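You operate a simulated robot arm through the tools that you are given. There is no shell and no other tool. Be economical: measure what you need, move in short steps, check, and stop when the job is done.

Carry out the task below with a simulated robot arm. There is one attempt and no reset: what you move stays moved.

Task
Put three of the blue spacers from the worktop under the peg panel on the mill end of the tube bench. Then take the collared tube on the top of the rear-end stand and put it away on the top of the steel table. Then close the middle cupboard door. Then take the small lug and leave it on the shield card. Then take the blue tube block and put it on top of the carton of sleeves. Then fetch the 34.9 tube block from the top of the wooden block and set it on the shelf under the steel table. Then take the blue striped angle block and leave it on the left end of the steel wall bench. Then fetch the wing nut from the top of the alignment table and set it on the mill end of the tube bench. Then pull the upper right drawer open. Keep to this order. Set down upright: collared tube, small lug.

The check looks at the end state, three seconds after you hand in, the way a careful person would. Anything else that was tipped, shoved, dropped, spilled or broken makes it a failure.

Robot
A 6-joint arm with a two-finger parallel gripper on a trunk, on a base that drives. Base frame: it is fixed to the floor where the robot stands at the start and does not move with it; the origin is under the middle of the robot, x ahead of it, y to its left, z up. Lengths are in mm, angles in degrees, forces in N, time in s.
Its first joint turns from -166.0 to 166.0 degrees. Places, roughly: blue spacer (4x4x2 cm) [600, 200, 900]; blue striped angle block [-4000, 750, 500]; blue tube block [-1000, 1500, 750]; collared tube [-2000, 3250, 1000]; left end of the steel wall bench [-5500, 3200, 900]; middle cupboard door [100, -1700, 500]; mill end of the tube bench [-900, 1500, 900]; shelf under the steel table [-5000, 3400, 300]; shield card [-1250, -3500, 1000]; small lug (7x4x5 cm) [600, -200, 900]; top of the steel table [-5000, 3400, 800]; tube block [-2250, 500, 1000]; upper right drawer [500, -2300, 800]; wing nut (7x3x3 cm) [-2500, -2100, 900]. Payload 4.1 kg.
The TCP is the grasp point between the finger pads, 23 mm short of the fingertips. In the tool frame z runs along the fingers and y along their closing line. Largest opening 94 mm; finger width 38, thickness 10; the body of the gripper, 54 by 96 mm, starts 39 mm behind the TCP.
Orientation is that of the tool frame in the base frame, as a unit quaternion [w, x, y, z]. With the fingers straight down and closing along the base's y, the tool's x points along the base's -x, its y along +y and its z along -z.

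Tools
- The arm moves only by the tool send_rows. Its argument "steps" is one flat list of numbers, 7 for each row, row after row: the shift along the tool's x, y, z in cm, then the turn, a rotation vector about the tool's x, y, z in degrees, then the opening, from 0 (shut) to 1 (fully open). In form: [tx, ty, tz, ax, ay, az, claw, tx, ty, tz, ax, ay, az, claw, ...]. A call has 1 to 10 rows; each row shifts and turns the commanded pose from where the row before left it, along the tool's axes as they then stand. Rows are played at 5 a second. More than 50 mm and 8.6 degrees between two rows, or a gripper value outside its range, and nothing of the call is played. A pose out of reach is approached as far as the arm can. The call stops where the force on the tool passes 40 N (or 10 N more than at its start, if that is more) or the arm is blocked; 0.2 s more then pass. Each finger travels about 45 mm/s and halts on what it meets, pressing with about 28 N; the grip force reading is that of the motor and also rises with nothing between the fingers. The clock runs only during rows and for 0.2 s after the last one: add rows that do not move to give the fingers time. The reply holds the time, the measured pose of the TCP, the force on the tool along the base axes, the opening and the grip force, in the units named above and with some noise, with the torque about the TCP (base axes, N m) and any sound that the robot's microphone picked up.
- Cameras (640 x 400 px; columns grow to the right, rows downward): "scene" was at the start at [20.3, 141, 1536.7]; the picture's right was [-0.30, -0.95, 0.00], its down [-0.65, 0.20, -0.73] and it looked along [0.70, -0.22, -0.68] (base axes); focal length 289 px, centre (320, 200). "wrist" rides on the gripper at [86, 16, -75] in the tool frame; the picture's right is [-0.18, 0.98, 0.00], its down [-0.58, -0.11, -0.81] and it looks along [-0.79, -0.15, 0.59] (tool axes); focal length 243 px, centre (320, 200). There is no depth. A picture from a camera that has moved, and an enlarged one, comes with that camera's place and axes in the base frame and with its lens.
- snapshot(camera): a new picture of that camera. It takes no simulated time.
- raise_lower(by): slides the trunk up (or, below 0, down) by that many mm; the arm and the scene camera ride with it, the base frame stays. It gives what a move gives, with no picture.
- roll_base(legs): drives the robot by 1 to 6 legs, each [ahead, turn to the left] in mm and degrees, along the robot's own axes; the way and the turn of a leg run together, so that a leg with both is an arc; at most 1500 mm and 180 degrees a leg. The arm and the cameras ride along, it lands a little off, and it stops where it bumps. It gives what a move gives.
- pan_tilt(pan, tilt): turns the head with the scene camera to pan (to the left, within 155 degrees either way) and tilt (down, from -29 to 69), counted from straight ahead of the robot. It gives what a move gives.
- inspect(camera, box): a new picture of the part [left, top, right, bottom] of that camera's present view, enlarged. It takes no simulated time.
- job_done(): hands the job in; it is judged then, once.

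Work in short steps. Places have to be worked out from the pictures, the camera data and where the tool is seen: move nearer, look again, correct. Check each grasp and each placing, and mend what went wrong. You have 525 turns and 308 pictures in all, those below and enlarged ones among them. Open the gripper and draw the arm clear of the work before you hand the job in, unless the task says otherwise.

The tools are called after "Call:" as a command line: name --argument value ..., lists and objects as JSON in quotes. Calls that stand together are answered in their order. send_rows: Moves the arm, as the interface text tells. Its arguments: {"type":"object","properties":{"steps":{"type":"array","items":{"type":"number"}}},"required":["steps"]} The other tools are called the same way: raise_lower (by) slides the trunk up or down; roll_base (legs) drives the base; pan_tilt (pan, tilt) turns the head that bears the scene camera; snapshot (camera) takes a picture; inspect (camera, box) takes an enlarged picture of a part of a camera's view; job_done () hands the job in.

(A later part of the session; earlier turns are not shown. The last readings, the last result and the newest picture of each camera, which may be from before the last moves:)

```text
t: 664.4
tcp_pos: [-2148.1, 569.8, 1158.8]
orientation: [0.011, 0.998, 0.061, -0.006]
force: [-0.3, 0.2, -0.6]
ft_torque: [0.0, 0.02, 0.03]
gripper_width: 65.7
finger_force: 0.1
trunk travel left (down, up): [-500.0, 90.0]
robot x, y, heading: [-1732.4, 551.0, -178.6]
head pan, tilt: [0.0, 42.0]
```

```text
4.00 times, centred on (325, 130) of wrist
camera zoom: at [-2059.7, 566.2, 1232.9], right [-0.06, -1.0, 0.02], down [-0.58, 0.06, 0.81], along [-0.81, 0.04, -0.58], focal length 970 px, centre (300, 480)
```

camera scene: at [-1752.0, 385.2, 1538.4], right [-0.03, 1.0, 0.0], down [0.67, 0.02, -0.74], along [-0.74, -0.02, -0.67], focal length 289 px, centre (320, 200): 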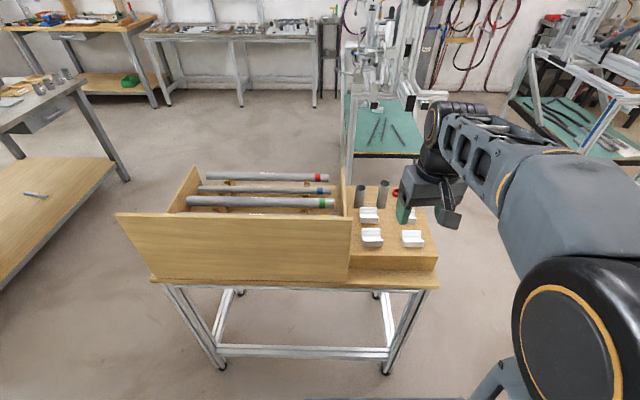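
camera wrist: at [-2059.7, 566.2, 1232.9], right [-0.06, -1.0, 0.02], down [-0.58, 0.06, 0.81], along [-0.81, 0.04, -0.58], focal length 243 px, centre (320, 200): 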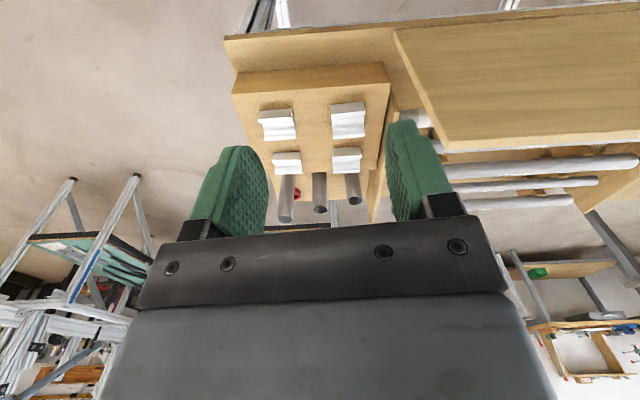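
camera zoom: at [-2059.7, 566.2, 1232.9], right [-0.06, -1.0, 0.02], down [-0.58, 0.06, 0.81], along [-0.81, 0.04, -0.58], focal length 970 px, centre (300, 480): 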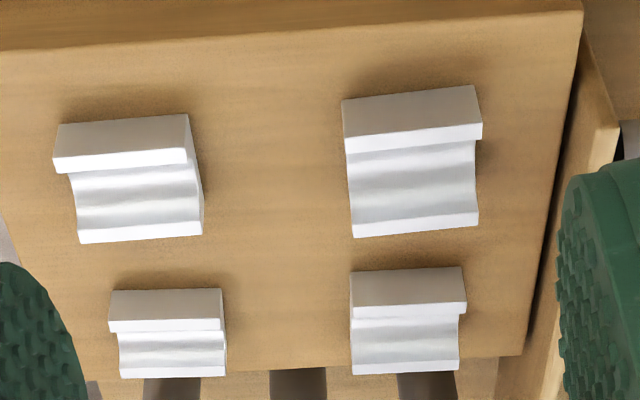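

The block is about 58 mm long along y with its centre near (-2322,526). I align yaw, shift 44 mm sideways and lean the tool 42°.

Call:
send_rows --steps '[0, 2.2, 0, 0, 0, 4, 0.85, 0, 2.2, 0, 0, 0, 0, 0.85, 0, 0, 0, 0, -7, 0, 0.85, 0, 0, 0, 0, -7, 0, 0.85, 0, 0, 0, 0, -7, 0, 0.85, 0, 0, 0, 0, -7, 0, 0.85, 0, 0, 0, 0, -7, 0, 0.85, 0, 0, 0, 0, -7, 0, 0.85, 0, 0, 0, 0, 0, 0, 0.85]'

Call:
snapshot --camera "wrist"

Call:
inspect --camera "scene" --box '[320, 170, 480, 290]'

```text
t: 666.4
tcp_pos: [-2144.4, 524.5, 1159.1]
orientation: [0.021, 0.931, 0.021, -0.364]
force: [0.4, -0.3, 0.0]
ft_torque: [-0.02, -0.01, 0.02]
gripper_width: 79.8
finger_force: 0.1
trunk travel left (down, up): [-500.0, 90.0]
robot x, y, heading: [-1734.9, 552.5, -178.4]
head pan, tilt: [0.0, 42.0]
```

```text
138 pictures are left
camera wrist: at [-2029.6, 515.8, 1156.5], right [-0.08, -0.99, 0.15], down [0.11, 0.14, 0.98], along [-0.99, 0.1, 0.1], focal length 243 px, centre (320, 200)
```

wrist: 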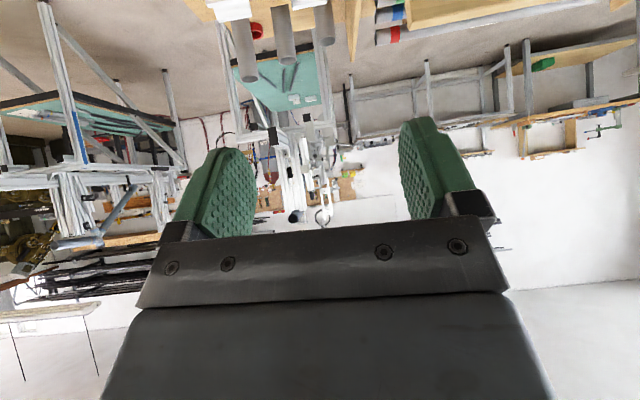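

```text
3.33 times, centred on (400, 230) of scene
camera zoom: at [-1751.8, 385.2, 1538.4], right [-0.03, 1.0, 0.0], down [0.67, 0.02, -0.74], along [-0.74, -0.02, -0.67], focal length 963 px, centre (53, 100)
```

zoom: 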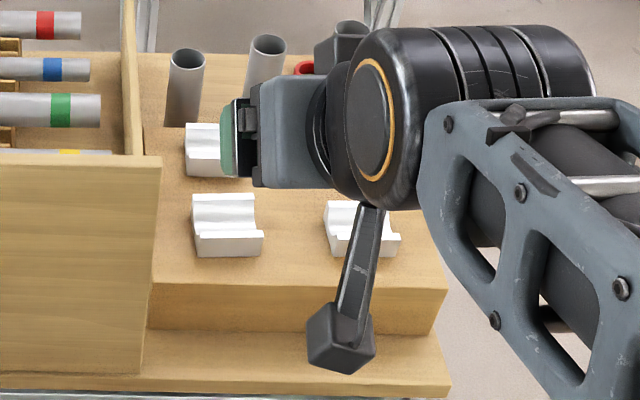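

Block now: x -2356…-2307, y≈527, z 850–877. I level the roll and approach along the tool axis, stopping short to look.

Call:
send_rows --steps '[0, 0, 0, 1.9, 0, 0, 0.85, 0.585, -0.1, 4.14, 0, 0, 0, 0.85, 0.585, -0.1, 4.14, 0, 0, 0, 0.85, 0.585, -0.1, 4.14, 0, 0, 0, 0.85, 0.585, -0.1, 4.14, 0, 0, 0, 0.85, 0.585, -0.1, 4.14, 0, 0, 0, 0.85, 0, 0, 0, 0, 0, 0, 0.85]'

Call:
snapshot --camera "wrist"

Call:
inspect --camera "scene" --box '[320, 170, 480, 290]'

```text
t: 668.0
tcp_pos: [-2246.0, 531.4, 1012.4]
orientation: [-0.003, 0.932, 0.011, -0.362]
force: [0.4, 0.7, -0.6]
ft_torque: [0.03, -0.04, -0.03]
gripper_width: 80.0
finger_force: 0.0
out of reach, approached as far as the arm can: row 5, 6
trunk travel left (down, up): [-500.0, 90.0]
robot x, y, heading: [-1734.1, 552.0, -178.7]
head pan, tilt: [0.0, 42.0]
```

```text
136 pictures are left
camera wrist: at [-2131.7, 517.9, 1010.0], right [-0.12, -0.99, 0.11], down [0.11, 0.1, 0.99], along [-0.99, 0.13, 0.1], focal length 243 px, centre (320, 200)
```

wrist: 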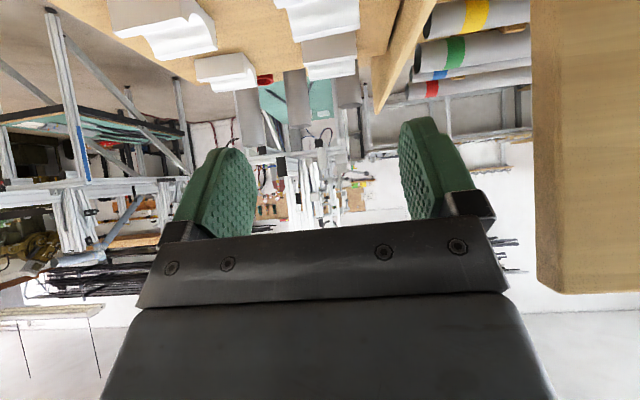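

```text
3.33 times, centred on (400, 230) of scene
camera zoom: at [-1751.9, 385.2, 1538.4], right [-0.03, 1.0, 0.0], down [0.67, 0.02, -0.74], along [-0.74, -0.02, -0.67], focal length 963 px, centre (53, 100)
```

zoom: 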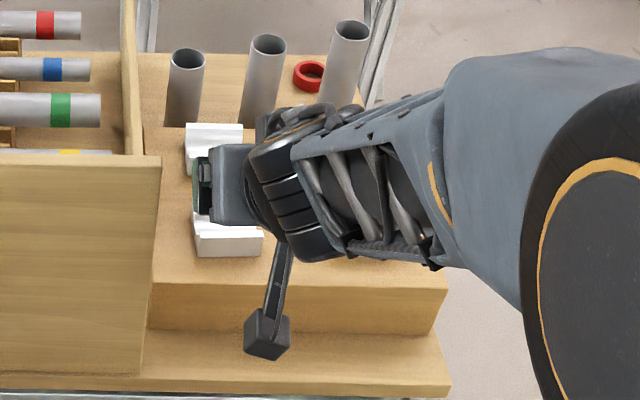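

The arm is near its fold limit at this height; I lower the trunk 60 mm and move forward horizontally.

Call:
raise_lower --by -60

Call:
send_rows --steps '[-1.6, 0, 1.5, 0, 0, 0, 0.85, -1.6, 0, 1.5, 0, 0, 0, 0.85, 0, 0, 0, 0, 0, 0, 0.85]'

```text
t: 669.0
tcp_pos: [-2246.1, 530.3, 953.5]
orientation: [-0.004, 0.932, 0.012, -0.362]
force: [0.9, 0.5, 1.1]
ft_torque: [0.0, 0.02, -0.01]
gripper_width: 79.7
finger_force: 0.0
trunk travel left (down, up): [-440.0, 150.0]
robot x, y, heading: [-1730.5, 551.5, -178.4]
head pan, tilt: [0.0, 42.0]
```

```text
t: 669.8
tcp_pos: [-2290.0, 530.0, 953.8]
orientation: [-0.003, 0.932, 0.011, -0.362]
force: [-0.1, 0.2, -0.1]
ft_torque: [0.03, -0.01, 0.01]
gripper_width: 79.8
finger_force: 0.0
trunk travel left (down, up): [-440.0, 150.0]
robot x, y, heading: [-1737.7, 554.1, -178.4]
head pan, tilt: [0.0, 42.0]
```

Call:
send_rows --steps '[-1.6, 0.15, 1.5, 0, 0, 0, 0.85, -1.6, 0.15, 1.5, 0, 0, 0, 0.85, 0, 0, 0, 0, 0, 0, 0.85]'

Call:
raise_lower --by -40

Call:
snapshot --camera "wrist"

Call:
inspect --camera "scene" --box '[320, 150, 480, 270]'

```text
t: 670.6
tcp_pos: [-2334.6, 527.1, 950.9]
orientation: [-0.003, 0.932, 0.012, -0.361]
force: [-0.2, 0.0, -0.5]
ft_torque: [0.02, 0.0, 0.04]
gripper_width: 80.2
finger_force: 0.0
trunk travel left (down, up): [-440.0, 150.0]
robot x, y, heading: [-1733.6, 555.2, -178.8]
head pan, tilt: [0.0, 42.0]
```

```text
t: 671.4
tcp_pos: [-2334.2, 526.7, 911.2]
orientation: [-0.004, 0.932, 0.012, -0.362]
force: [-0.3, 0.1, 0.3]
ft_torque: [0.02, 0.01, -0.01]
gripper_width: 80.1
finger_force: 0.1
trunk travel left (down, up): [-400.0, 190.0]
robot x, y, heading: [-1733.1, 553.8, -178.7]
head pan, tilt: [0.0, 42.0]
```

```text
134 pictures are left
camera wrist: at [-2219.1, 513.5, 909.0], right [-0.12, -0.99, 0.11], down [0.11, 0.1, 0.99], along [-0.99, 0.13, 0.1], focal length 243 px, centre (320, 200)
```

wrist: 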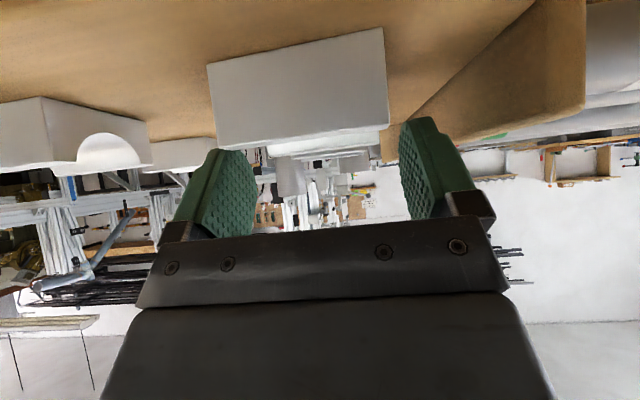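

```text
3.33 times, centred on (400, 210) of scene
camera zoom: at [-1751.9, 385.3, 1438.4], right [-0.03, 1.0, 0.0], down [0.67, 0.02, -0.74], along [-0.74, -0.02, -0.67], focal length 963 px, centre (53, 167)
```

zoom: 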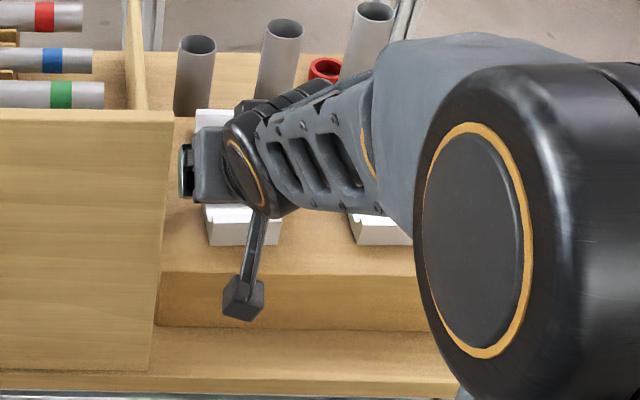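

The near face shows the surface at z≈864 and the block centre near (-2323,528). I shift back 9 mm and lower 14 mm.

Call:
send_rows --steps '[0.66, -0.1, -0.61, 0, 0, 0, 0.85, 0, 0, 0, 0, 0, 0, 0.85]'

Call:
raise_lower --by -13

Call:
snapshot --camera "wrist"

```text
t: 672.0
tcp_pos: [-2324.3, 529.5, 912.8]
orientation: [-0.005, 0.932, 0.011, -0.362]
force: [0.8, -0.1, -0.6]
ft_torque: [0.03, 0.0, -0.03]
gripper_width: 79.7
finger_force: 0.0
trunk travel left (down, up): [-400.0, 190.0]
robot x, y, heading: [-1736.6, 550.3, -178.6]
head pan, tilt: [0.0, 42.0]
```

```text
t: 672.6
tcp_pos: [-2324.3, 527.9, 901.4]
orientation: [-0.003, 0.932, 0.012, -0.363]
force: [0.8, -0.2, 4.1]
ft_torque: [-0.23, -0.02, 0.03]
gripper_width: 79.7
finger_force: 0.1
trunk travel left (down, up): [-387.0, 203.0]
robot x, y, heading: [-1732.5, 554.2, -178.4]
head pan, tilt: [0.0, 42.0]
```

```text
132 pictures are left
camera wrist: at [-2210.2, 515.2, 896.6], right [-0.12, -0.99, 0.11], down [0.11, 0.1, 0.99], along [-0.99, 0.13, 0.1], focal length 243 px, centre (320, 200)
```

wrist: 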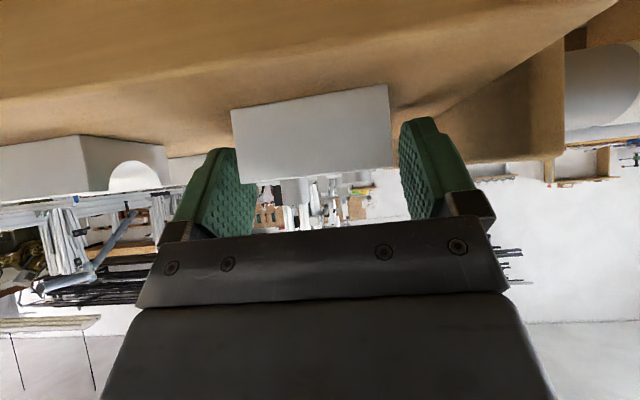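

Fingertips touch the surface (z≈869) and the block lies between the fingers. I ease 1 mm and close.

Call:
raise_lower --by 1

Call:
send_rows --steps '[0, 0, 0, 0, 0, 0, 0.45, 0, 0, 0, 0, 0, 0, 0.45, 0, 0, 0, 0, 0, 0, 0.45, 0, 0, 0, 0, 0, 0, 0.45]'

Call:
snapshot --camera "wrist"

```text
t: 673.1
tcp_pos: [-2325.3, 529.5, 900.2]
orientation: [-0.003, 0.932, 0.013, -0.362]
force: [-0.4, 0.5, 1.7]
ft_torque: [-0.03, 0.06, -0.1]
gripper_width: 80.0
finger_force: 0.0
trunk travel left (down, up): [-388.0, 202.0]
robot x, y, heading: [-1733.5, 551.5, -178.7]
head pan, tilt: [0.0, 42.0]
```

```text
t: 674.1
tcp_pos: [-2324.7, 526.9, 900.2]
orientation: [-0.004, 0.932, 0.011, -0.362]
force: [0.2, 0.2, 0.6]
ft_torque: [-0.01, -0.04, 0.0]
gripper_width: 54.7
finger_force: 28.2
trunk travel left (down, up): [-388.0, 202.0]
robot x, y, heading: [-1736.5, 552.8, -178.8]
head pan, tilt: [0.0, 42.0]
```

```text
131 pictures are left
camera wrist: at [-2210.2, 515.3, 896.8], right [-0.12, -0.99, 0.11], down [0.11, 0.1, 0.99], along [-0.99, 0.13, 0.1], focal length 243 px, centre (320, 200)
```

wrist: 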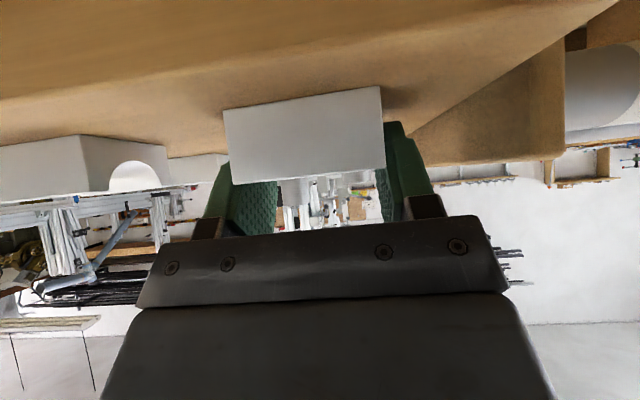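

Gripped at 54.7 mm. I lift with the trunk and check.

Call:
raise_lower --by 113

Call:
snapshot --camera "wrist"

Call:
inspect --camera "scene" --box '[320, 150, 480, 270]'

```text
t: 675.6
tcp_pos: [-2325.1, 528.0, 1013.6]
orientation: [-0.003, 0.932, 0.013, -0.362]
force: [-0.1, 0.7, -1.5]
ft_torque: [0.0, 0.01, -0.01]
gripper_width: 54.7
finger_force: 28.1
trunk travel left (down, up): [-501.0, 89.0]
robot x, y, heading: [-1738.1, 555.7, -178.6]
head pan, tilt: [0.0, 42.0]
```

```text
130 pictures are left
camera wrist: at [-2210.4, 515.1, 1009.8], right [-0.12, -0.99, 0.11], down [0.11, 0.1, 0.99], along [-0.99, 0.13, 0.1], focal length 243 px, centre (320, 200)
```

wrist: 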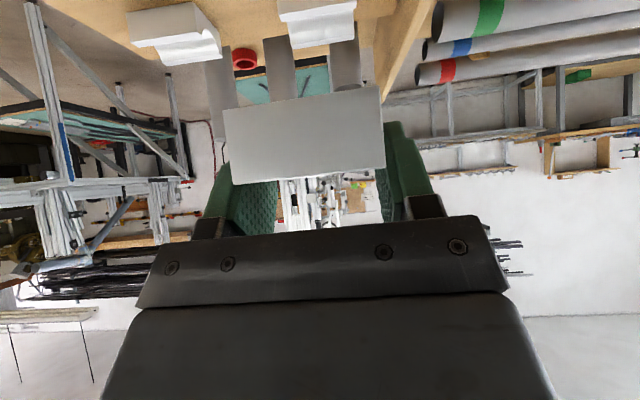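

```text
3.33 times, centred on (400, 210) of scene
camera zoom: at [-1752.2, 385.2, 1539.4], right [-0.03, 1.0, 0.0], down [0.67, 0.02, -0.74], along [-0.74, -0.02, -0.67], focal length 963 px, centre (53, 167)
```

zoom: 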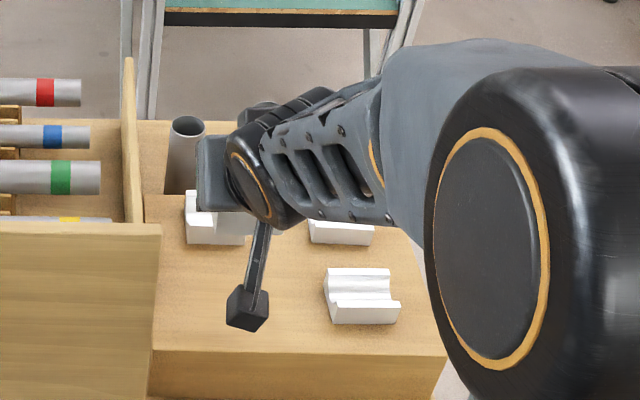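

Held level. I draw the arm in, then drive north and round to the steel table.

Call:
send_rows --steps '[-2.7, 0, -2.94, 0, 0, 0, 0.45, -2.7, 0, -2.94, 0, 0, 0, 0.45, 2.94, 0, -2.71, 0, 0, 0, 0.45, 2.94, 0, -2.71, 0, 0, 0, 0.45, 2.94, 0, -2.71, 0, 0, 0, 0.45, 2.94, 0, -2.71, 0, 0, 0, 0.45, 0, 0, 0, 0, 0, 0, 0.45]'

Call:
roll_base --legs '[[0, -91], [1500, 0], [120, 0], [0, 85], [1000, 0], [0, -83]]'

```text
t: 677.2
tcp_pos: [-2163.3, 530.9, 1095.2]
orientation: [-0.004, 0.932, 0.012, -0.362]
force: [0.5, -0.6, -0.4]
ft_torque: [-0.01, 0.03, -0.06]
gripper_width: 54.7
finger_force: 28.6
trunk travel left (down, up): [-501.0, 89.0]
robot x, y, heading: [-1737.7, 549.5, -178.5]
head pan, tilt: [0.0, 42.0]
```

```text
t: 701.3
tcp_pos: [-2841.6, 2633.8, 1094.1]
orientation: [-0.25, 0.687, -0.631, -0.261]
force: [-0.3, 0.2, -1.7]
ft_torque: [-0.02, 0.03, -0.01]
gripper_width: 54.5
finger_force: 27.9
trunk travel left (down, up): [-501.0, 89.0]
robot x, y, heading: [-2796.9, 2205.4, 94.8]
head pan, tilt: [0.0, 42.0]
```

Call:
roll_base --legs '[[0, -5], [1130, 0], [0, 90], [1280, 0]]'

Call:
pan_tilt --pan 0 --tilt 40

Call:
snapshot --camera "scene"

```text
t: 717.4
tcp_pos: [-4521.7, 3197.0, 1093.8]
orientation: [0.001, 0.932, 0.023, -0.361]
force: [0.6, 0.3, -1.5]
ft_torque: [-0.01, -0.01, -0.01]
gripper_width: 54.8
finger_force: 28.3
trunk travel left (down, up): [-501.0, 89.0]
robot x, y, heading: [-4092.9, 3228.6, -177.2]
head pan, tilt: [0.0, 42.0]
```

```text
t: 718.0
tcp_pos: [-4520.9, 3198.1, 1094.2]
orientation: [0.002, 0.932, 0.023, -0.362]
force: [-0.4, 1.0, -1.2]
ft_torque: [0.02, 0.0, 0.02]
gripper_width: 54.9
finger_force: 27.8
trunk travel left (down, up): [-501.0, 89.0]
robot x, y, heading: [-4090.5, 3230.9, -177.0]
head pan, tilt: [0.0, 40.0]
```

```text
128 pictures are left
camera scene: at [-4107.4, 3061.9, 1542.3], right [-0.05, 1.0, 0.0], down [0.64, 0.03, -0.77], along [-0.76, -0.04, -0.64], focal length 289 px, centre (320, 200)
```

scene: 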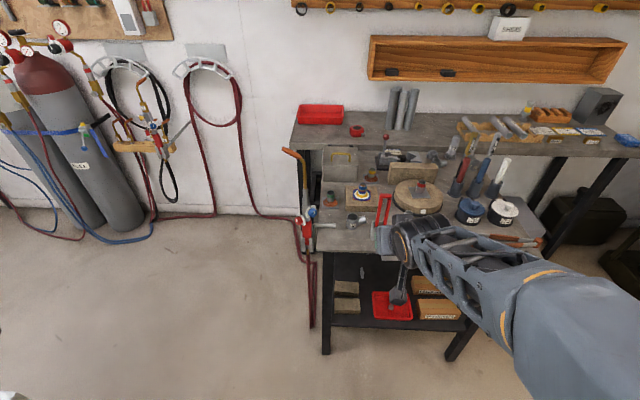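

I lower the trunk well down to see the shelf and bring the block to its level.

Call:
raise_lower --by -490

Call:
pan_tilt --pan 2 --tilt 40

Call:
snapshot --camera "scene"

Call:
snapshot --camera "wrist"

```text
refused: -490 is not a number from -400 to 400
```

```text
t: 718.6
tcp_pos: [-4521.1, 3198.9, 1095.4]
orientation: [0.001, 0.932, 0.023, -0.362]
force: [-0.1, 0.2, -1.3]
ft_torque: [-0.01, 0.0, -0.01]
gripper_width: 55.1
finger_force: 28.1
trunk travel left (down, up): [-501.0, 89.0]
robot x, y, heading: [-4094.5, 3226.8, -177.1]
head pan, tilt: [2.0, 40.0]
```

```text
127 pictures are left
camera scene: at [-4107.2, 3059.0, 1542.3], right [-0.08, 1.0, 0.0], down [0.64, 0.05, -0.77], along [-0.76, -0.06, -0.64], focal length 289 px, centre (320, 200)
```

scene: 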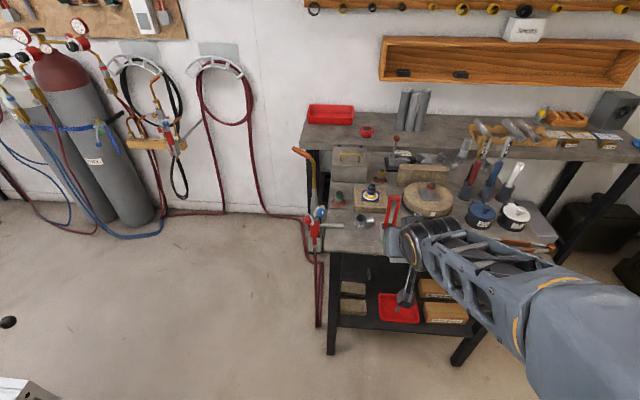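

```text
126 pictures are left
camera wrist: at [-4406.7, 3187.3, 1091.1], right [-0.09, -0.99, 0.11], down [0.11, 0.1, 0.99], along [-0.99, 0.1, 0.1], focal length 243 px, centre (320, 200)
```

wrist: 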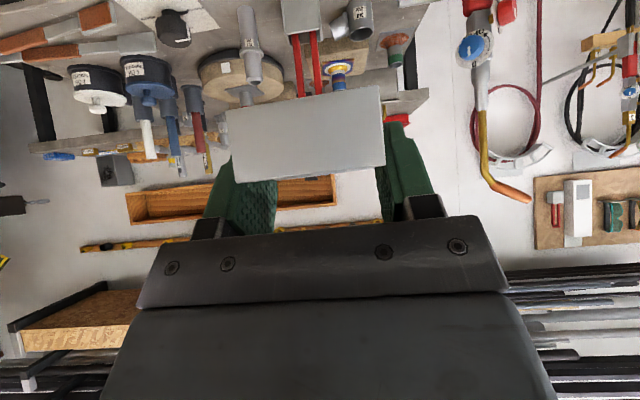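

Call:
raise_lower --by -400

Call:
snapshot --camera "scene"

Call:
snapshot --camera "wrist"

```text
t: 722.4
tcp_pos: [-4521.8, 3197.9, 693.4]
orientation: [0.001, 0.932, 0.024, -0.361]
force: [-0.3, 0.6, -0.5]
ft_torque: [0.01, 0.04, 0.01]
gripper_width: 54.7
finger_force: 28.3
trunk travel left (down, up): [-101.0, 489.0]
robot x, y, heading: [-4092.3, 3232.3, -177.2]
head pan, tilt: [2.0, 40.0]
```

```text
125 pictures are left
camera scene: at [-4107.2, 3059.0, 1142.4], right [-0.08, 1.0, 0.0], down [0.64, 0.05, -0.77], along [-0.76, -0.07, -0.64], focal length 289 px, centre (320, 200)
```

scene: 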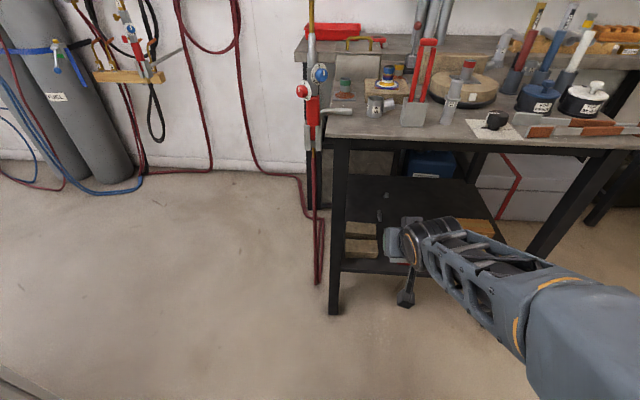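

```text
124 pictures are left
camera wrist: at [-4406.7, 3187.4, 691.2], right [-0.09, -0.99, 0.11], down [0.11, 0.1, 0.99], along [-0.99, 0.1, 0.1], focal length 243 px, centre (320, 200)
```

wrist: 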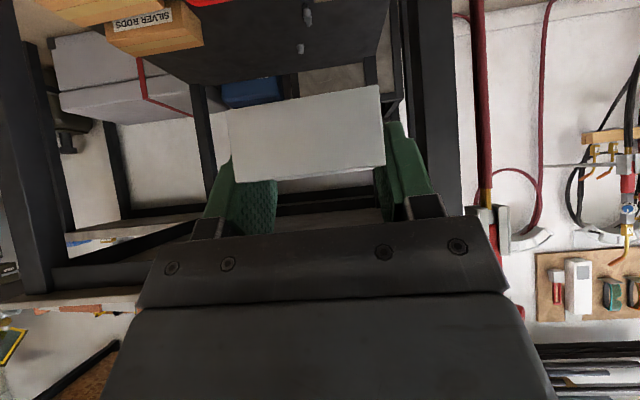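

I turn the base aside so that the arm does not block the view of the shelf.

Call:
roll_base --legs '[[0, 35]]'

Call:
pan_tilt --pan -48 --tilt 38

Call:
snapshot --camera "scene"

```text
t: 724.5
tcp_pos: [-4428.8, 2961.9, 694.6]
orientation: [0.107, 0.884, 0.295, -0.345]
force: [0.0, -0.6, -1.7]
ft_torque: [0.02, 0.05, -0.01]
gripper_width: 54.7
finger_force: 28.3
trunk travel left (down, up): [-101.0, 489.0]
robot x, y, heading: [-4088.4, 3230.5, -143.0]
head pan, tilt: [2.0, 40.0]
```

```text
t: 725.6
tcp_pos: [-4428.7, 2961.6, 694.0]
orientation: [0.107, 0.884, 0.296, -0.346]
force: [-0.2, 0.3, -1.6]
ft_torque: [-0.02, 0.03, -0.04]
gripper_width: 54.8
finger_force: 27.7
trunk travel left (down, up): [-101.0, 489.0]
robot x, y, heading: [-4091.8, 3225.8, -142.9]
head pan, tilt: [-48.0, 38.0]
```

```text
123 pictures are left
camera scene: at [-4027.2, 3149.1, 1145.3], right [0.19, 0.98, 0.0], down [0.6, -0.12, -0.79], along [-0.77, 0.15, -0.62], focal length 289 px, centre (320, 200)
```

scene: 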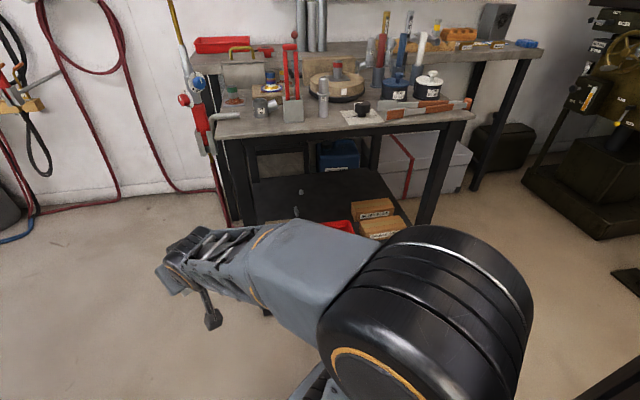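

Call:
roll_base --legs '[[0, 40]]'

Call:
pan_tilt --pan -80 --tilt 36

Call:
snapshot --camera "scene"

```text
t: 727.9
tcp_pos: [-4173.1, 2807.0, 694.3]
orientation: [0.22, 0.727, 0.584, -0.287]
force: [-0.2, 0.2, -0.4]
ft_torque: [0.0, 0.0, 0.01]
gripper_width: 55.0
finger_force: 27.8
trunk travel left (down, up): [-101.0, 489.0]
robot x, y, heading: [-4094.0, 3230.1, -102.4]
head pan, tilt: [-48.0, 38.0]
```

```text
t: 728.9
tcp_pos: [-4173.5, 2807.0, 695.0]
orientation: [0.22, 0.727, 0.584, -0.288]
force: [-1.1, 1.4, -0.7]
ft_torque: [-0.02, 0.01, 0.01]
gripper_width: 54.6
finger_force: 27.6
trunk travel left (down, up): [-101.0, 489.0]
robot x, y, heading: [-4092.6, 3227.2, -102.4]
head pan, tilt: [-80.0, 36.0]
```

```text
122 pictures are left
camera scene: at [-4002.7, 3255.9, 1148.4], right [0.04, 1.0, 0.0], down [0.59, -0.02, -0.81], along [-0.81, 0.03, -0.59], focal length 289 px, centre (320, 200)
```

scene: 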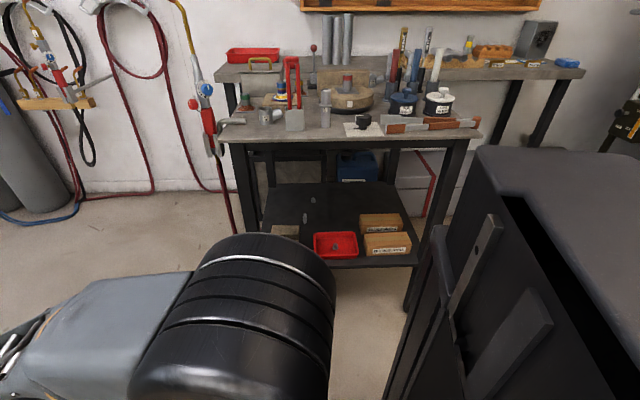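

Call:
inspect --camera "scene" --box '[240, 130, 480, 280]'

```text
2.67 times, centred on (360, 205) of scene
camera zoom: at [-4002.7, 3255.9, 1148.4], right [0.04, 1.0, 0.0], down [0.59, -0.02, -0.81], along [-0.81, 0.03, -0.59], focal length 771 px, centre (213, 187)
```

zoom: 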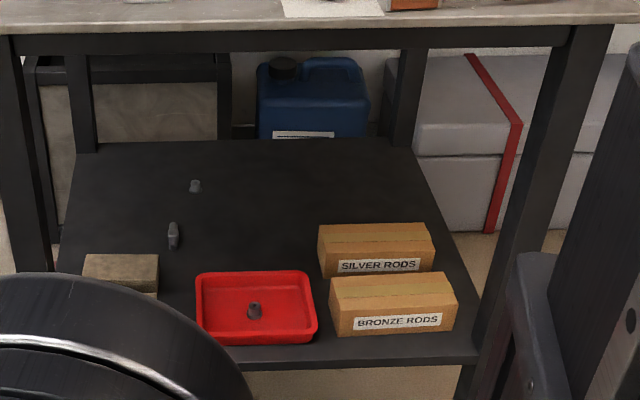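

The shelf (z≈305) is free behind the red bin: x below -4900, y 3290–3440. I will place the block at about (-5025,3360). I reposition the base to (-4330,3373) facing the table.

Call:
roll_base --legs '[[0, -167.6], [146, 0], [0, 90]]'

Call:
pan_tilt --pan 12 --tilt 38

```text
t: 740.8
tcp_pos: [-4526.7, 3368.9, 695.9]
orientation: [-0.011, 0.932, -0.006, -0.362]
force: [0.2, 1.2, -0.3]
ft_torque: [0.02, 0.0, 0.0]
gripper_width: 54.8
finger_force: 27.8
trunk travel left (down, up): [-101.0, 489.0]
robot x, y, heading: [-4099.0, 3376.2, 179.2]
head pan, tilt: [-80.0, 36.0]
```

```text
t: 742.5
tcp_pos: [-4526.3, 3369.0, 694.5]
orientation: [-0.01, 0.932, -0.005, -0.361]
force: [-0.2, -0.8, -1.1]
ft_torque: [0.01, 0.02, -0.01]
gripper_width: 55.2
finger_force: 28.0
trunk travel left (down, up): [-101.0, 489.0]
robot x, y, heading: [-4095.5, 3375.4, 179.2]
head pan, tilt: [12.0, 38.0]
```

I lower the trunk fully and extend the arm forward, still in front of and below the table edge.

Call:
raise_lower --by -98

Call:
send_rows --steps '[-3.09, 0, 2.85, 0, 0, 0, 0.45, -3.09, 0, 2.85, 0, 0, 0, 0.45, -3.09, 0, 2.85, 0, 0, 0, 0.45, -2.94, 0, 2.71, 0, 0, 0, 0.45, 2.71, 0, 2.94, 0, 0, 0, 0.45, 2.71, 0, 2.94, 0, 0, 0, 0.45, 2.71, 0, 2.94, 0, 0, 0, 0.45, 0, 0, 0, 0, 0, 0, 0.45]'

Call:
snapshot --camera "scene"

Call:
snapshot --camera "wrist"

```text
t: 743.8
tcp_pos: [-4527.1, 3368.4, 596.4]
orientation: [-0.011, 0.932, -0.006, -0.361]
force: [0.3, 0.0, -1.9]
ft_torque: [-0.02, 0.03, -0.01]
gripper_width: 54.7
finger_force: 28.4
trunk travel left (down, up): [-3.0, 587.0]
robot x, y, heading: [-4095.7, 3373.4, 179.4]
head pan, tilt: [12.0, 38.0]
```

```text
t: 745.6
tcp_pos: [-4693.2, 3373.2, 487.3]
orientation: [-0.012, 0.932, -0.006, -0.361]
force: [0.4, 1.1, -1.6]
ft_torque: [-0.02, -0.01, -0.02]
gripper_width: 55.0
finger_force: 28.6
out of reach, approached as far as the arm can: row 7
trunk travel left (down, up): [-3.0, 587.0]
robot x, y, heading: [-4097.9, 3372.0, 179.4]
head pan, tilt: [12.0, 38.0]
```

```text
120 pictures are left
camera scene: at [-4120.9, 3189.9, 1047.3], right [-0.2, 0.98, 0.0], down [0.6, 0.12, -0.79], along [-0.77, -0.15, -0.62], focal length 289 px, centre (320, 200)
```

scene: 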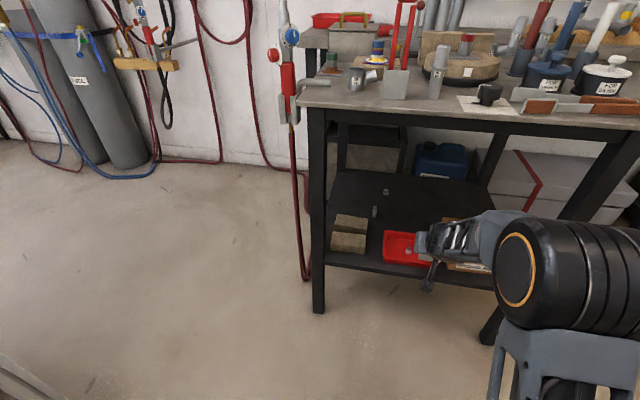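

```text
119 pictures are left
camera wrist: at [-4578.9, 3356.1, 484.2], right [-0.16, -0.98, 0.11], down [0.11, 0.09, 0.99], along [-0.98, 0.17, 0.1], focal length 243 px, centre (320, 200)
```

wrist: 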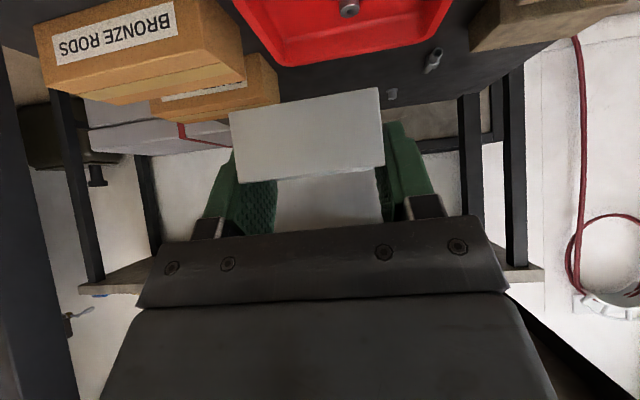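

At this lean the arm must be more extended to go low. I extend forward further at this height, over the red bin, then try lower.

Call:
send_rows --steps '[-3.09, 0, 2.85, 0, 0, 0, 0.45, -3.09, 0, 2.85, 0, 0, 0, 0.45, -3.09, 0, 2.85, 0, 0, 0, 0.45, -2.94, 0, 2.71, 0, 0, 0, 0.45, 0, 0, 0, 0, 0, 0, 0.45]'

Call:
send_rows --steps '[2.0, 0, 2.2, 0, 0, 0, 0.45, 0, 0, 0, 0, 0, 0, 0.45]'

Call:
snapshot --camera "scene"

```text
t: 746.8
tcp_pos: [-4859.8, 3376.7, 488.7]
orientation: [-0.01, 0.932, -0.005, -0.361]
force: [-0.1, 0.4, -2.1]
ft_torque: [0.01, 0.05, 0.0]
gripper_width: 54.5
finger_force: 27.8
trunk travel left (down, up): [-3.0, 587.0]
robot x, y, heading: [-4093.9, 3377.3, 179.4]
head pan, tilt: [12.0, 38.0]
```

```text
t: 747.4
tcp_pos: [-4858.5, 3378.0, 458.8]
orientation: [-0.01, 0.932, -0.005, -0.362]
force: [-0.2, -0.4, -1.7]
ft_torque: [0.02, -0.03, 0.01]
gripper_width: 54.9
finger_force: 28.7
trunk travel left (down, up): [-3.0, 587.0]
robot x, y, heading: [-4090.6, 3373.2, 179.2]
head pan, tilt: [12.0, 38.0]
```

```text
118 pictures are left
camera scene: at [-4120.9, 3189.9, 1047.3], right [-0.2, 0.98, 0.0], down [0.6, 0.12, -0.79], along [-0.77, -0.15, -0.62], focal length 289 px, centre (320, 200)
```

scene: 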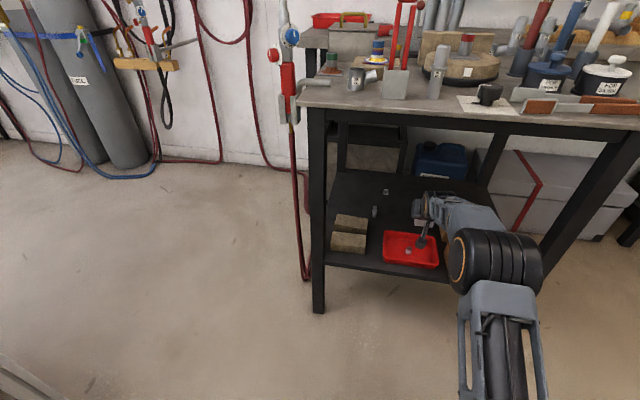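

Call:
roll_base --legs '[[165, 0]]'

Call:
send_rows --steps '[2.5, 0.3, 2.75, 0, 0, 0, 0.45, 2.2, 0.2, 2.4, 0, 0, 0, 0.45, 0, 0, 0, 0, 0, 0, 0.45]'

Call:
snapshot --camera "scene"

Call:
snapshot --camera "wrist"

```text
t: 748.8
tcp_pos: [-5027.3, 3379.1, 458.8]
orientation: [-0.009, 0.932, -0.004, -0.362]
force: [-0.3, 0.6, -1.4]
ft_torque: [0.03, 0.0, 0.02]
gripper_width: 54.7
finger_force: 28.4
trunk travel left (down, up): [-3.0, 587.0]
robot x, y, heading: [-4256.9, 3373.4, 179.4]
head pan, tilt: [12.0, 38.0]
```

```text
t: 749.6
tcp_pos: [-5025.2, 3374.6, 387.5]
orientation: [-0.009, 0.932, -0.004, -0.362]
force: [0.2, -0.2, -1.0]
ft_torque: [-0.02, 0.03, 0.0]
gripper_width: 54.9
finger_force: 28.2
trunk travel left (down, up): [-3.0, 587.0]
robot x, y, heading: [-4261.2, 3377.4, 179.6]
head pan, tilt: [12.0, 38.0]
```

```text
117 pictures are left
camera scene: at [-4287.6, 3191.7, 1047.3], right [-0.2, 0.98, 0.0], down [0.6, 0.12, -0.79], along [-0.77, -0.16, -0.62], focal length 289 px, centre (320, 200)
```

scene: 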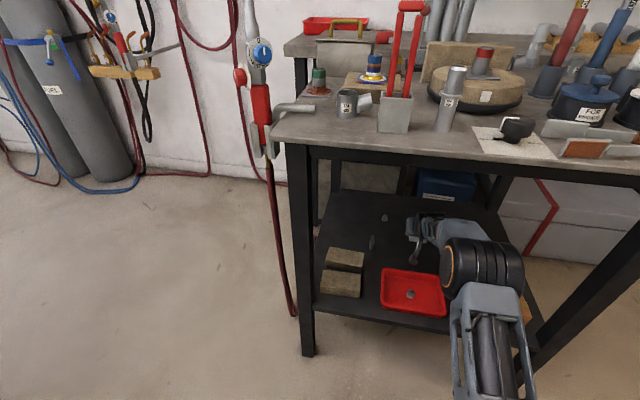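

```text
116 pictures are left
camera wrist: at [-4911.6, 3357.7, 384.0], right [-0.15, -0.98, 0.11], down [0.12, 0.09, 0.99], along [-0.98, 0.16, 0.1], focal length 243 px, centre (320, 200)
```

wrist: 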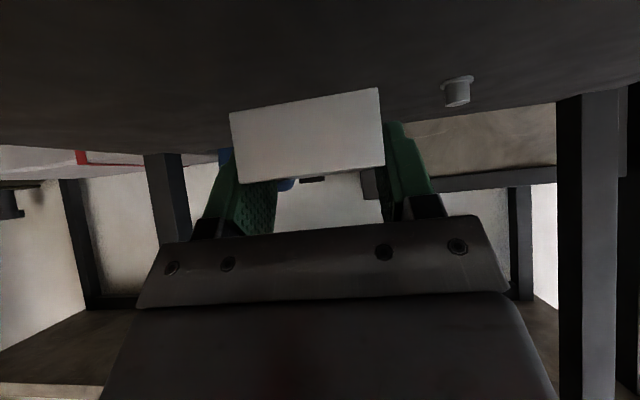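

Clear of the bin. I lower gently to the shelf.

Call:
send_rows --steps '[2.0, 0, 2.2, 0, 0, 0, 0.45, 0.5, 0, 0.55, 0, 0, 0, 0.45, 0, 0, 0, 0, 0, 0, 0.45]'

Call:
send_rows --steps '[0.27, 0, 0.3, 0, 0, 0, 0.45, 0.27, 0, 0.3, 0, 0, 0, 0.45, 0, 0, 0, 0, 0, 0, 0.45]'

```text
t: 750.4
tcp_pos: [-5026.4, 3374.2, 352.0]
orientation: [-0.011, 0.932, -0.005, -0.362]
force: [-0.3, -0.9, 3.7]
ft_torque: [-0.13, -0.12, 0.0]
gripper_width: 54.7
finger_force: 27.8
trunk travel left (down, up): [-3.0, 587.0]
robot x, y, heading: [-4261.7, 3377.3, 179.2]
head pan, tilt: [12.0, 38.0]
```

```text
t: 751.2
tcp_pos: [-5028.0, 3375.4, 349.3]
orientation: [-0.01, 0.93, -0.005, -0.367]
force: [9.5, -2.2, 37.0]
ft_torque: [-1.15, -0.73, 0.24]
gripper_width: 54.9
finger_force: 28.2
trunk travel left (down, up): [-3.0, 587.0]
robot x, y, heading: [-4260.5, 3378.5, 179.7]
head pan, tilt: [12.0, 38.0]
```

Contact. I relieve the pressure, open, and rise straight up before backing out.

Call:
send_rows --steps '[-0.2, 0, -0.22, 0, 0, 0, 0.45, 0, 0, 0, 0, 0, 0, 0.8, 0, 0, 0, 0, 0, 0, 0.8, 0, 0, 0, 0, 0, 0, 0.8, -1.4, 0, -1.5, 0, 0, 0, 0.8, -2.5, 0, -2.75, 0, 0, 0, 0.8, -2.5, 0, -2.75, 0, 0, 0, 0.8]'

Call:
snapshot --camera "wrist"

```text
t: 752.8
tcp_pos: [-5025.7, 3372.8, 439.4]
orientation: [-0.011, 0.933, -0.005, -0.36]
force: [0.6, -0.3, -0.2]
ft_torque: [0.01, 0.04, -0.02]
gripper_width: 75.2
finger_force: 0.0
trunk travel left (down, up): [-3.0, 587.0]
robot x, y, heading: [-4261.5, 3374.3, 179.5]
head pan, tilt: [12.0, 38.0]
```

```text
115 pictures are left
camera wrist: at [-4912.4, 3355.6, 435.8], right [-0.15, -0.98, 0.11], down [0.11, 0.09, 0.99], along [-0.98, 0.16, 0.1], focal length 243 px, centre (320, 200)
```

wrist: 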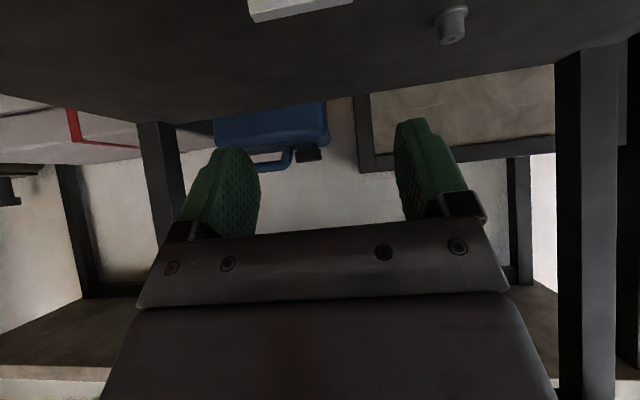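

The block stays on the shelf. I back straight out and check the shelf.

Call:
roll_base --legs '[[-560, 0]]'

Call:
pan_tilt --pan 10 --tilt 25

Call:
inspect --camera "scene" --box '[260, 100, 500, 300]'

```text
t: 756.1
tcp_pos: [-4464.4, 3372.8, 440.5]
orientation: [-0.013, 0.932, -0.011, -0.361]
force: [-0.3, 0.1, 0.0]
ft_torque: [0.01, 0.01, -0.01]
gripper_width: 75.3
finger_force: 0.1
trunk travel left (down, up): [-3.0, 587.0]
robot x, y, heading: [-3702.9, 3366.6, 178.4]
head pan, tilt: [12.0, 38.0]
```

```text
t: 756.8
tcp_pos: [-4463.8, 3373.2, 439.7]
orientation: [-0.014, 0.932, -0.011, -0.361]
force: [0.1, 0.1, -0.1]
ft_torque: [-0.03, -0.01, 0.01]
gripper_width: 75.2
finger_force: 0.1
trunk travel left (down, up): [-3.0, 587.0]
robot x, y, heading: [-3697.5, 3366.2, 178.4]
head pan, tilt: [10.0, 25.0]
```

```text
2.00 times, centred on (380, 200) of scene
camera zoom: at [-3733.3, 3184.5, 1067.6], right [-0.15, 0.99, 0.0], down [0.42, 0.06, -0.91], along [-0.9, -0.14, -0.42], focal length 578 px, centre (200, 200)
```

zoom: 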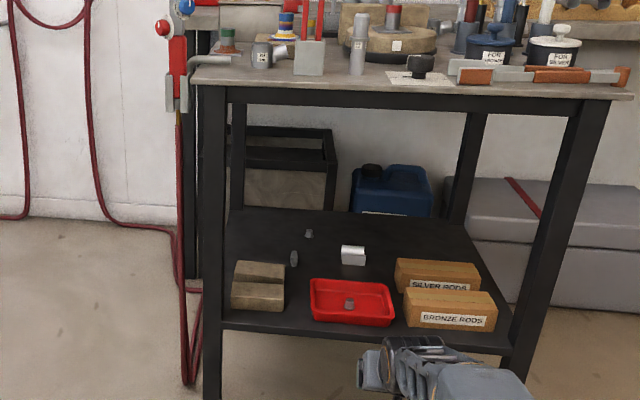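

The 34.9 block sits on the shelf. I raise the trunk and fold the arm back for travel to the angle block.

Call:
raise_lower --by 400

Call:
send_rows --steps '[3.09, 0, -2.85, 0, 0, 0, 0.7, 3.09, 0, -2.85, 0, 0, 0, 0.7, 3.09, 0, -2.85, 0, 0, 0, 0.7, 3.09, 0, -2.85, 0, 0, 0, 0.7, 3.09, 0, -2.85, 0, 0, 0, 0.7, 3.09, 0, -2.85, 0, 0, 0, 0.7, 1, 0, -4.5, 0, 0, 0, 0.7, 0, 0, -4.5, 0, 0, 0, 0.7, 0, 0, -4, 0, 0, 0, 0.7]'

Call:
send_rows --steps '[0, 0, 0, 0, 7, 0, 0.7, 0, 0, 0, 0, 7, 0, 0.7, 0, 0, 0, 0, 7, 0, 0.7, 0, 0, 0, 0, 7, 0, 0.7, 0, 0, 0, 0, 7, 0, 0.7, 0, 0, 0, 0, 7, 0, 0.7]'

Call:
raise_lower --by 90

```text
t: 760.6
tcp_pos: [-4463.6, 3373.3, 840.1]
orientation: [-0.013, 0.932, -0.012, -0.361]
force: [0.3, -0.2, 0.3]
ft_torque: [0.02, -0.01, 0.03]
gripper_width: 75.3
finger_force: 0.0
trunk travel left (down, up): [-403.0, 187.0]
robot x, y, heading: [-3701.0, 3364.1, 178.6]
head pan, tilt: [10.0, 25.0]
```

```text
t: 762.6
tcp_pos: [-4131.7, 3358.8, 930.9]
orientation: [-0.014, 0.932, -0.003, -0.362]
force: [0.2, -0.7, 0.1]
ft_torque: [0.0, 0.01, -0.03]
gripper_width: 65.8
finger_force: 0.1
out of reach, approached as far as the arm can: row 3, 6
trunk travel left (down, up): [-403.0, 187.0]
robot x, y, heading: [-3703.3, 3365.1, 178.6]
head pan, tilt: [10.0, 25.0]
```

```text
t: 764.0
tcp_pos: [-4135.1, 3365.5, 934.4]
orientation: [-0.025, 0.997, -0.028, -0.073]
force: [-1.0, 0.2, 0.0]
ft_torque: [-0.02, -0.01, -0.03]
gripper_width: 65.9
finger_force: 0.1
out of reach, approached as far as the arm can: row 1, 2
trunk travel left (down, up): [-403.0, 187.0]
robot x, y, heading: [-3698.6, 3365.7, 178.6]
head pan, tilt: [10.0, 25.0]
```

```text
t: 765.3
tcp_pos: [-4134.2, 3366.2, 1023.7]
orientation: [-0.027, 0.997, -0.027, -0.073]
force: [0.7, 0.4, -0.1]
ft_torque: [-0.01, -0.02, -0.04]
gripper_width: 66.0
finger_force: 0.0
trunk travel left (down, up): [-493.0, 97.0]
robot x, y, heading: [-3700.8, 3370.0, 178.6]
head pan, tilt: [10.0, 25.0]
```

Call:
send_rows --steps '[0, 0, 0, 0, 8.3, 0, 0.7, 0, 0, 0, -3.3, 0, 0, 0.7, 2, 0, -4, 0, 0, 0, 0.7, 2, 0, -4, 0, 0, 0, 0.7, 2, 0, -4, 0, 0, 0, 0.7, 2, 0, -2, 0, 0, 0, 0.7, 0, 0, 0, 0, 0, 0, 0.7]'

Call:
roll_base --legs '[[0, -178], [850, 0], [0, -88], [1130, 0]]'

```text
t: 766.9
tcp_pos: [-4050.8, 3362.6, 1162.8]
orientation: [0.005, 1.0, -0.03, -0.001]
force: [-0.6, 0.1, 0.7]
ft_torque: [0.01, 0.03, -0.01]
gripper_width: 65.9
finger_force: 0.0
trunk travel left (down, up): [-493.0, 97.0]
robot x, y, heading: [-3697.8, 3370.6, 178.6]
head pan, tilt: [10.0, 25.0]
```

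```text
t: 787.6
tcp_pos: [-2791.6, 1887.9, 1162.3]
orientation: [0.005, 0.699, 0.715, 0.002]
force: [-0.3, 0.0, -0.2]
ft_torque: [0.01, 0.0, 0.0]
gripper_width: 65.7
finger_force: 0.1
trunk travel left (down, up): [-493.0, 97.0]
robot x, y, heading: [-2820.7, 2243.0, -86.9]
head pan, tilt: [10.0, 25.0]
```

Call:
roll_base --legs '[[0, -12], [800, 0]]'

Call:
pan_tilt --pan -55 --tilt 30

Call:
snapshot --camera "scene"

```text
t: 792.8
tcp_pos: [-2987.1, 1084.8, 1162.7]
orientation: [0.005, 0.769, 0.639, 0.002]
force: [0.0, -0.3, -0.1]
ft_torque: [-0.01, 0.01, -0.02]
gripper_width: 65.8
finger_force: 0.1
trunk travel left (down, up): [-493.0, 97.0]
robot x, y, heading: [-2946.3, 1435.4, -98.5]
head pan, tilt: [10.0, 25.0]
```

```text
t: 794.1
tcp_pos: [-2987.4, 1085.0, 1162.9]
orientation: [0.006, 0.77, 0.638, 0.002]
force: [0.2, 0.5, -0.3]
ft_torque: [0.0, 0.01, 0.01]
gripper_width: 65.8
finger_force: 0.0
trunk travel left (down, up): [-493.0, 97.0]
robot x, y, heading: [-2947.5, 1435.2, -98.5]
head pan, tilt: [-55.0, 30.0]
```

```text
113 pictures are left
camera scene: at [-2852.6, 1429.5, 1549.7], right [-0.45, 0.9, 0.0], down [0.45, 0.22, -0.87], along [-0.78, -0.39, -0.5], focal length 289 px, centre (320, 200)
```

scene: 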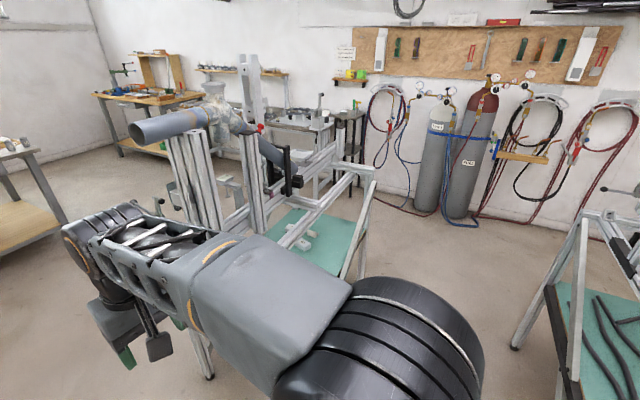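

Call:
inspect --camera "scene" --box '[250, 190, 380, 280]'

```text
4.44 times, centred on (315, 235) of scene
camera zoom: at [-2852.6, 1429.5, 1549.7], right [-0.45, 0.9, 0.0], down [0.45, 0.22, -0.87], along [-0.78, -0.39, -0.5], focal length 1284 px, centre (342, 44)
```

zoom: 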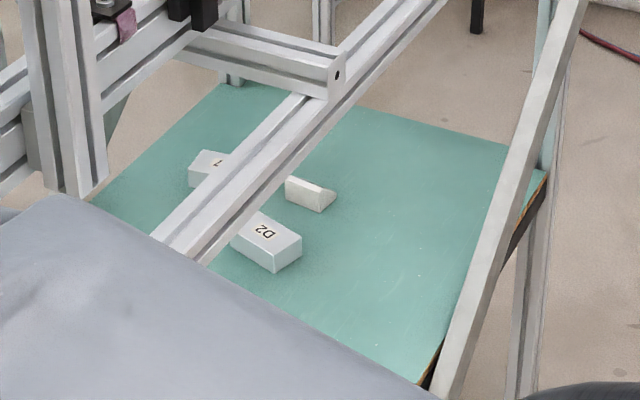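

Call:
roll_base --legs '[[-100, 0], [0, 60]]'

Call:
pan_tilt --pan -112 --tilt 32

Call:
snapshot --camera "scene"

```text
t: 797.9
tcp_pos: [-2649.9, 1323.6, 1163.0]
orientation: [0.003, 0.35, 0.937, 0.004]
force: [0.2, 0.1, 1.5]
ft_torque: [-0.01, 0.01, -0.02]
gripper_width: 66.0
finger_force: 0.0
trunk travel left (down, up): [-493.0, 97.0]
robot x, y, heading: [-2929.7, 1540.0, -38.9]
head pan, tilt: [-55.0, 30.0]
```

```text
t: 799.2
tcp_pos: [-2649.6, 1323.5, 1162.9]
orientation: [0.004, 0.35, 0.937, 0.005]
force: [-0.7, -0.9, 0.7]
ft_torque: [-0.02, 0.04, 0.0]
gripper_width: 66.0
finger_force: 0.1
trunk travel left (down, up): [-493.0, 97.0]
robot x, y, heading: [-2929.2, 1535.6, -39.2]
head pan, tilt: [-112.0, 32.0]
```

```text
111 pictures are left
camera scene: at [-2950.4, 1658.3, 1546.5], right [-0.48, 0.87, 0.0], down [0.46, 0.26, -0.85], along [-0.74, -0.41, -0.53], focal length 289 px, centre (320, 200)
```

scene: 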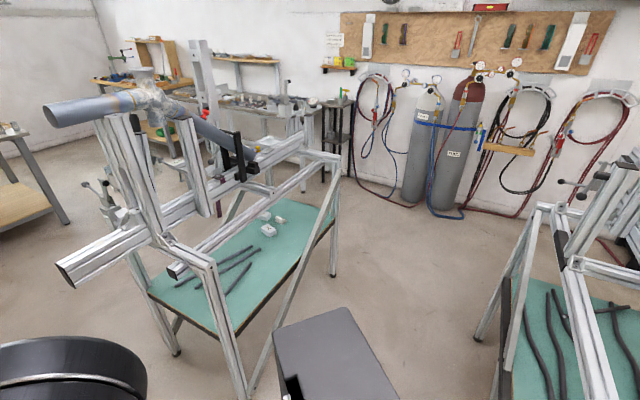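

Call:
inspect --camera "scene" --box '[150, 190, 340, 310]'

```text
3.33 times, centred on (245, 250) of scene
camera zoom: at [-2950.4, 1658.3, 1546.5], right [-0.48, 0.87, 0.0], down [0.46, 0.26, -0.85], along [-0.74, -0.41, -0.53], focal length 963 px, centre (570, 33)
```

zoom: 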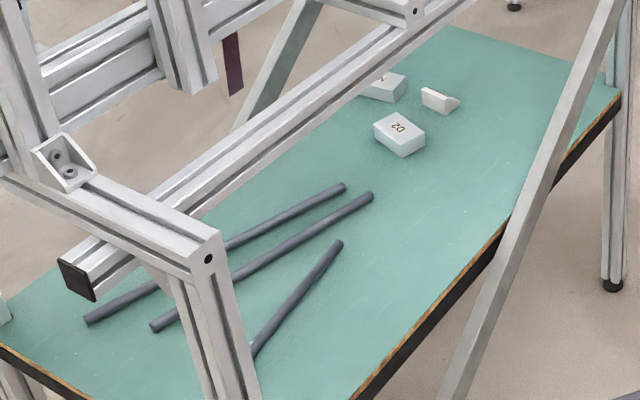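

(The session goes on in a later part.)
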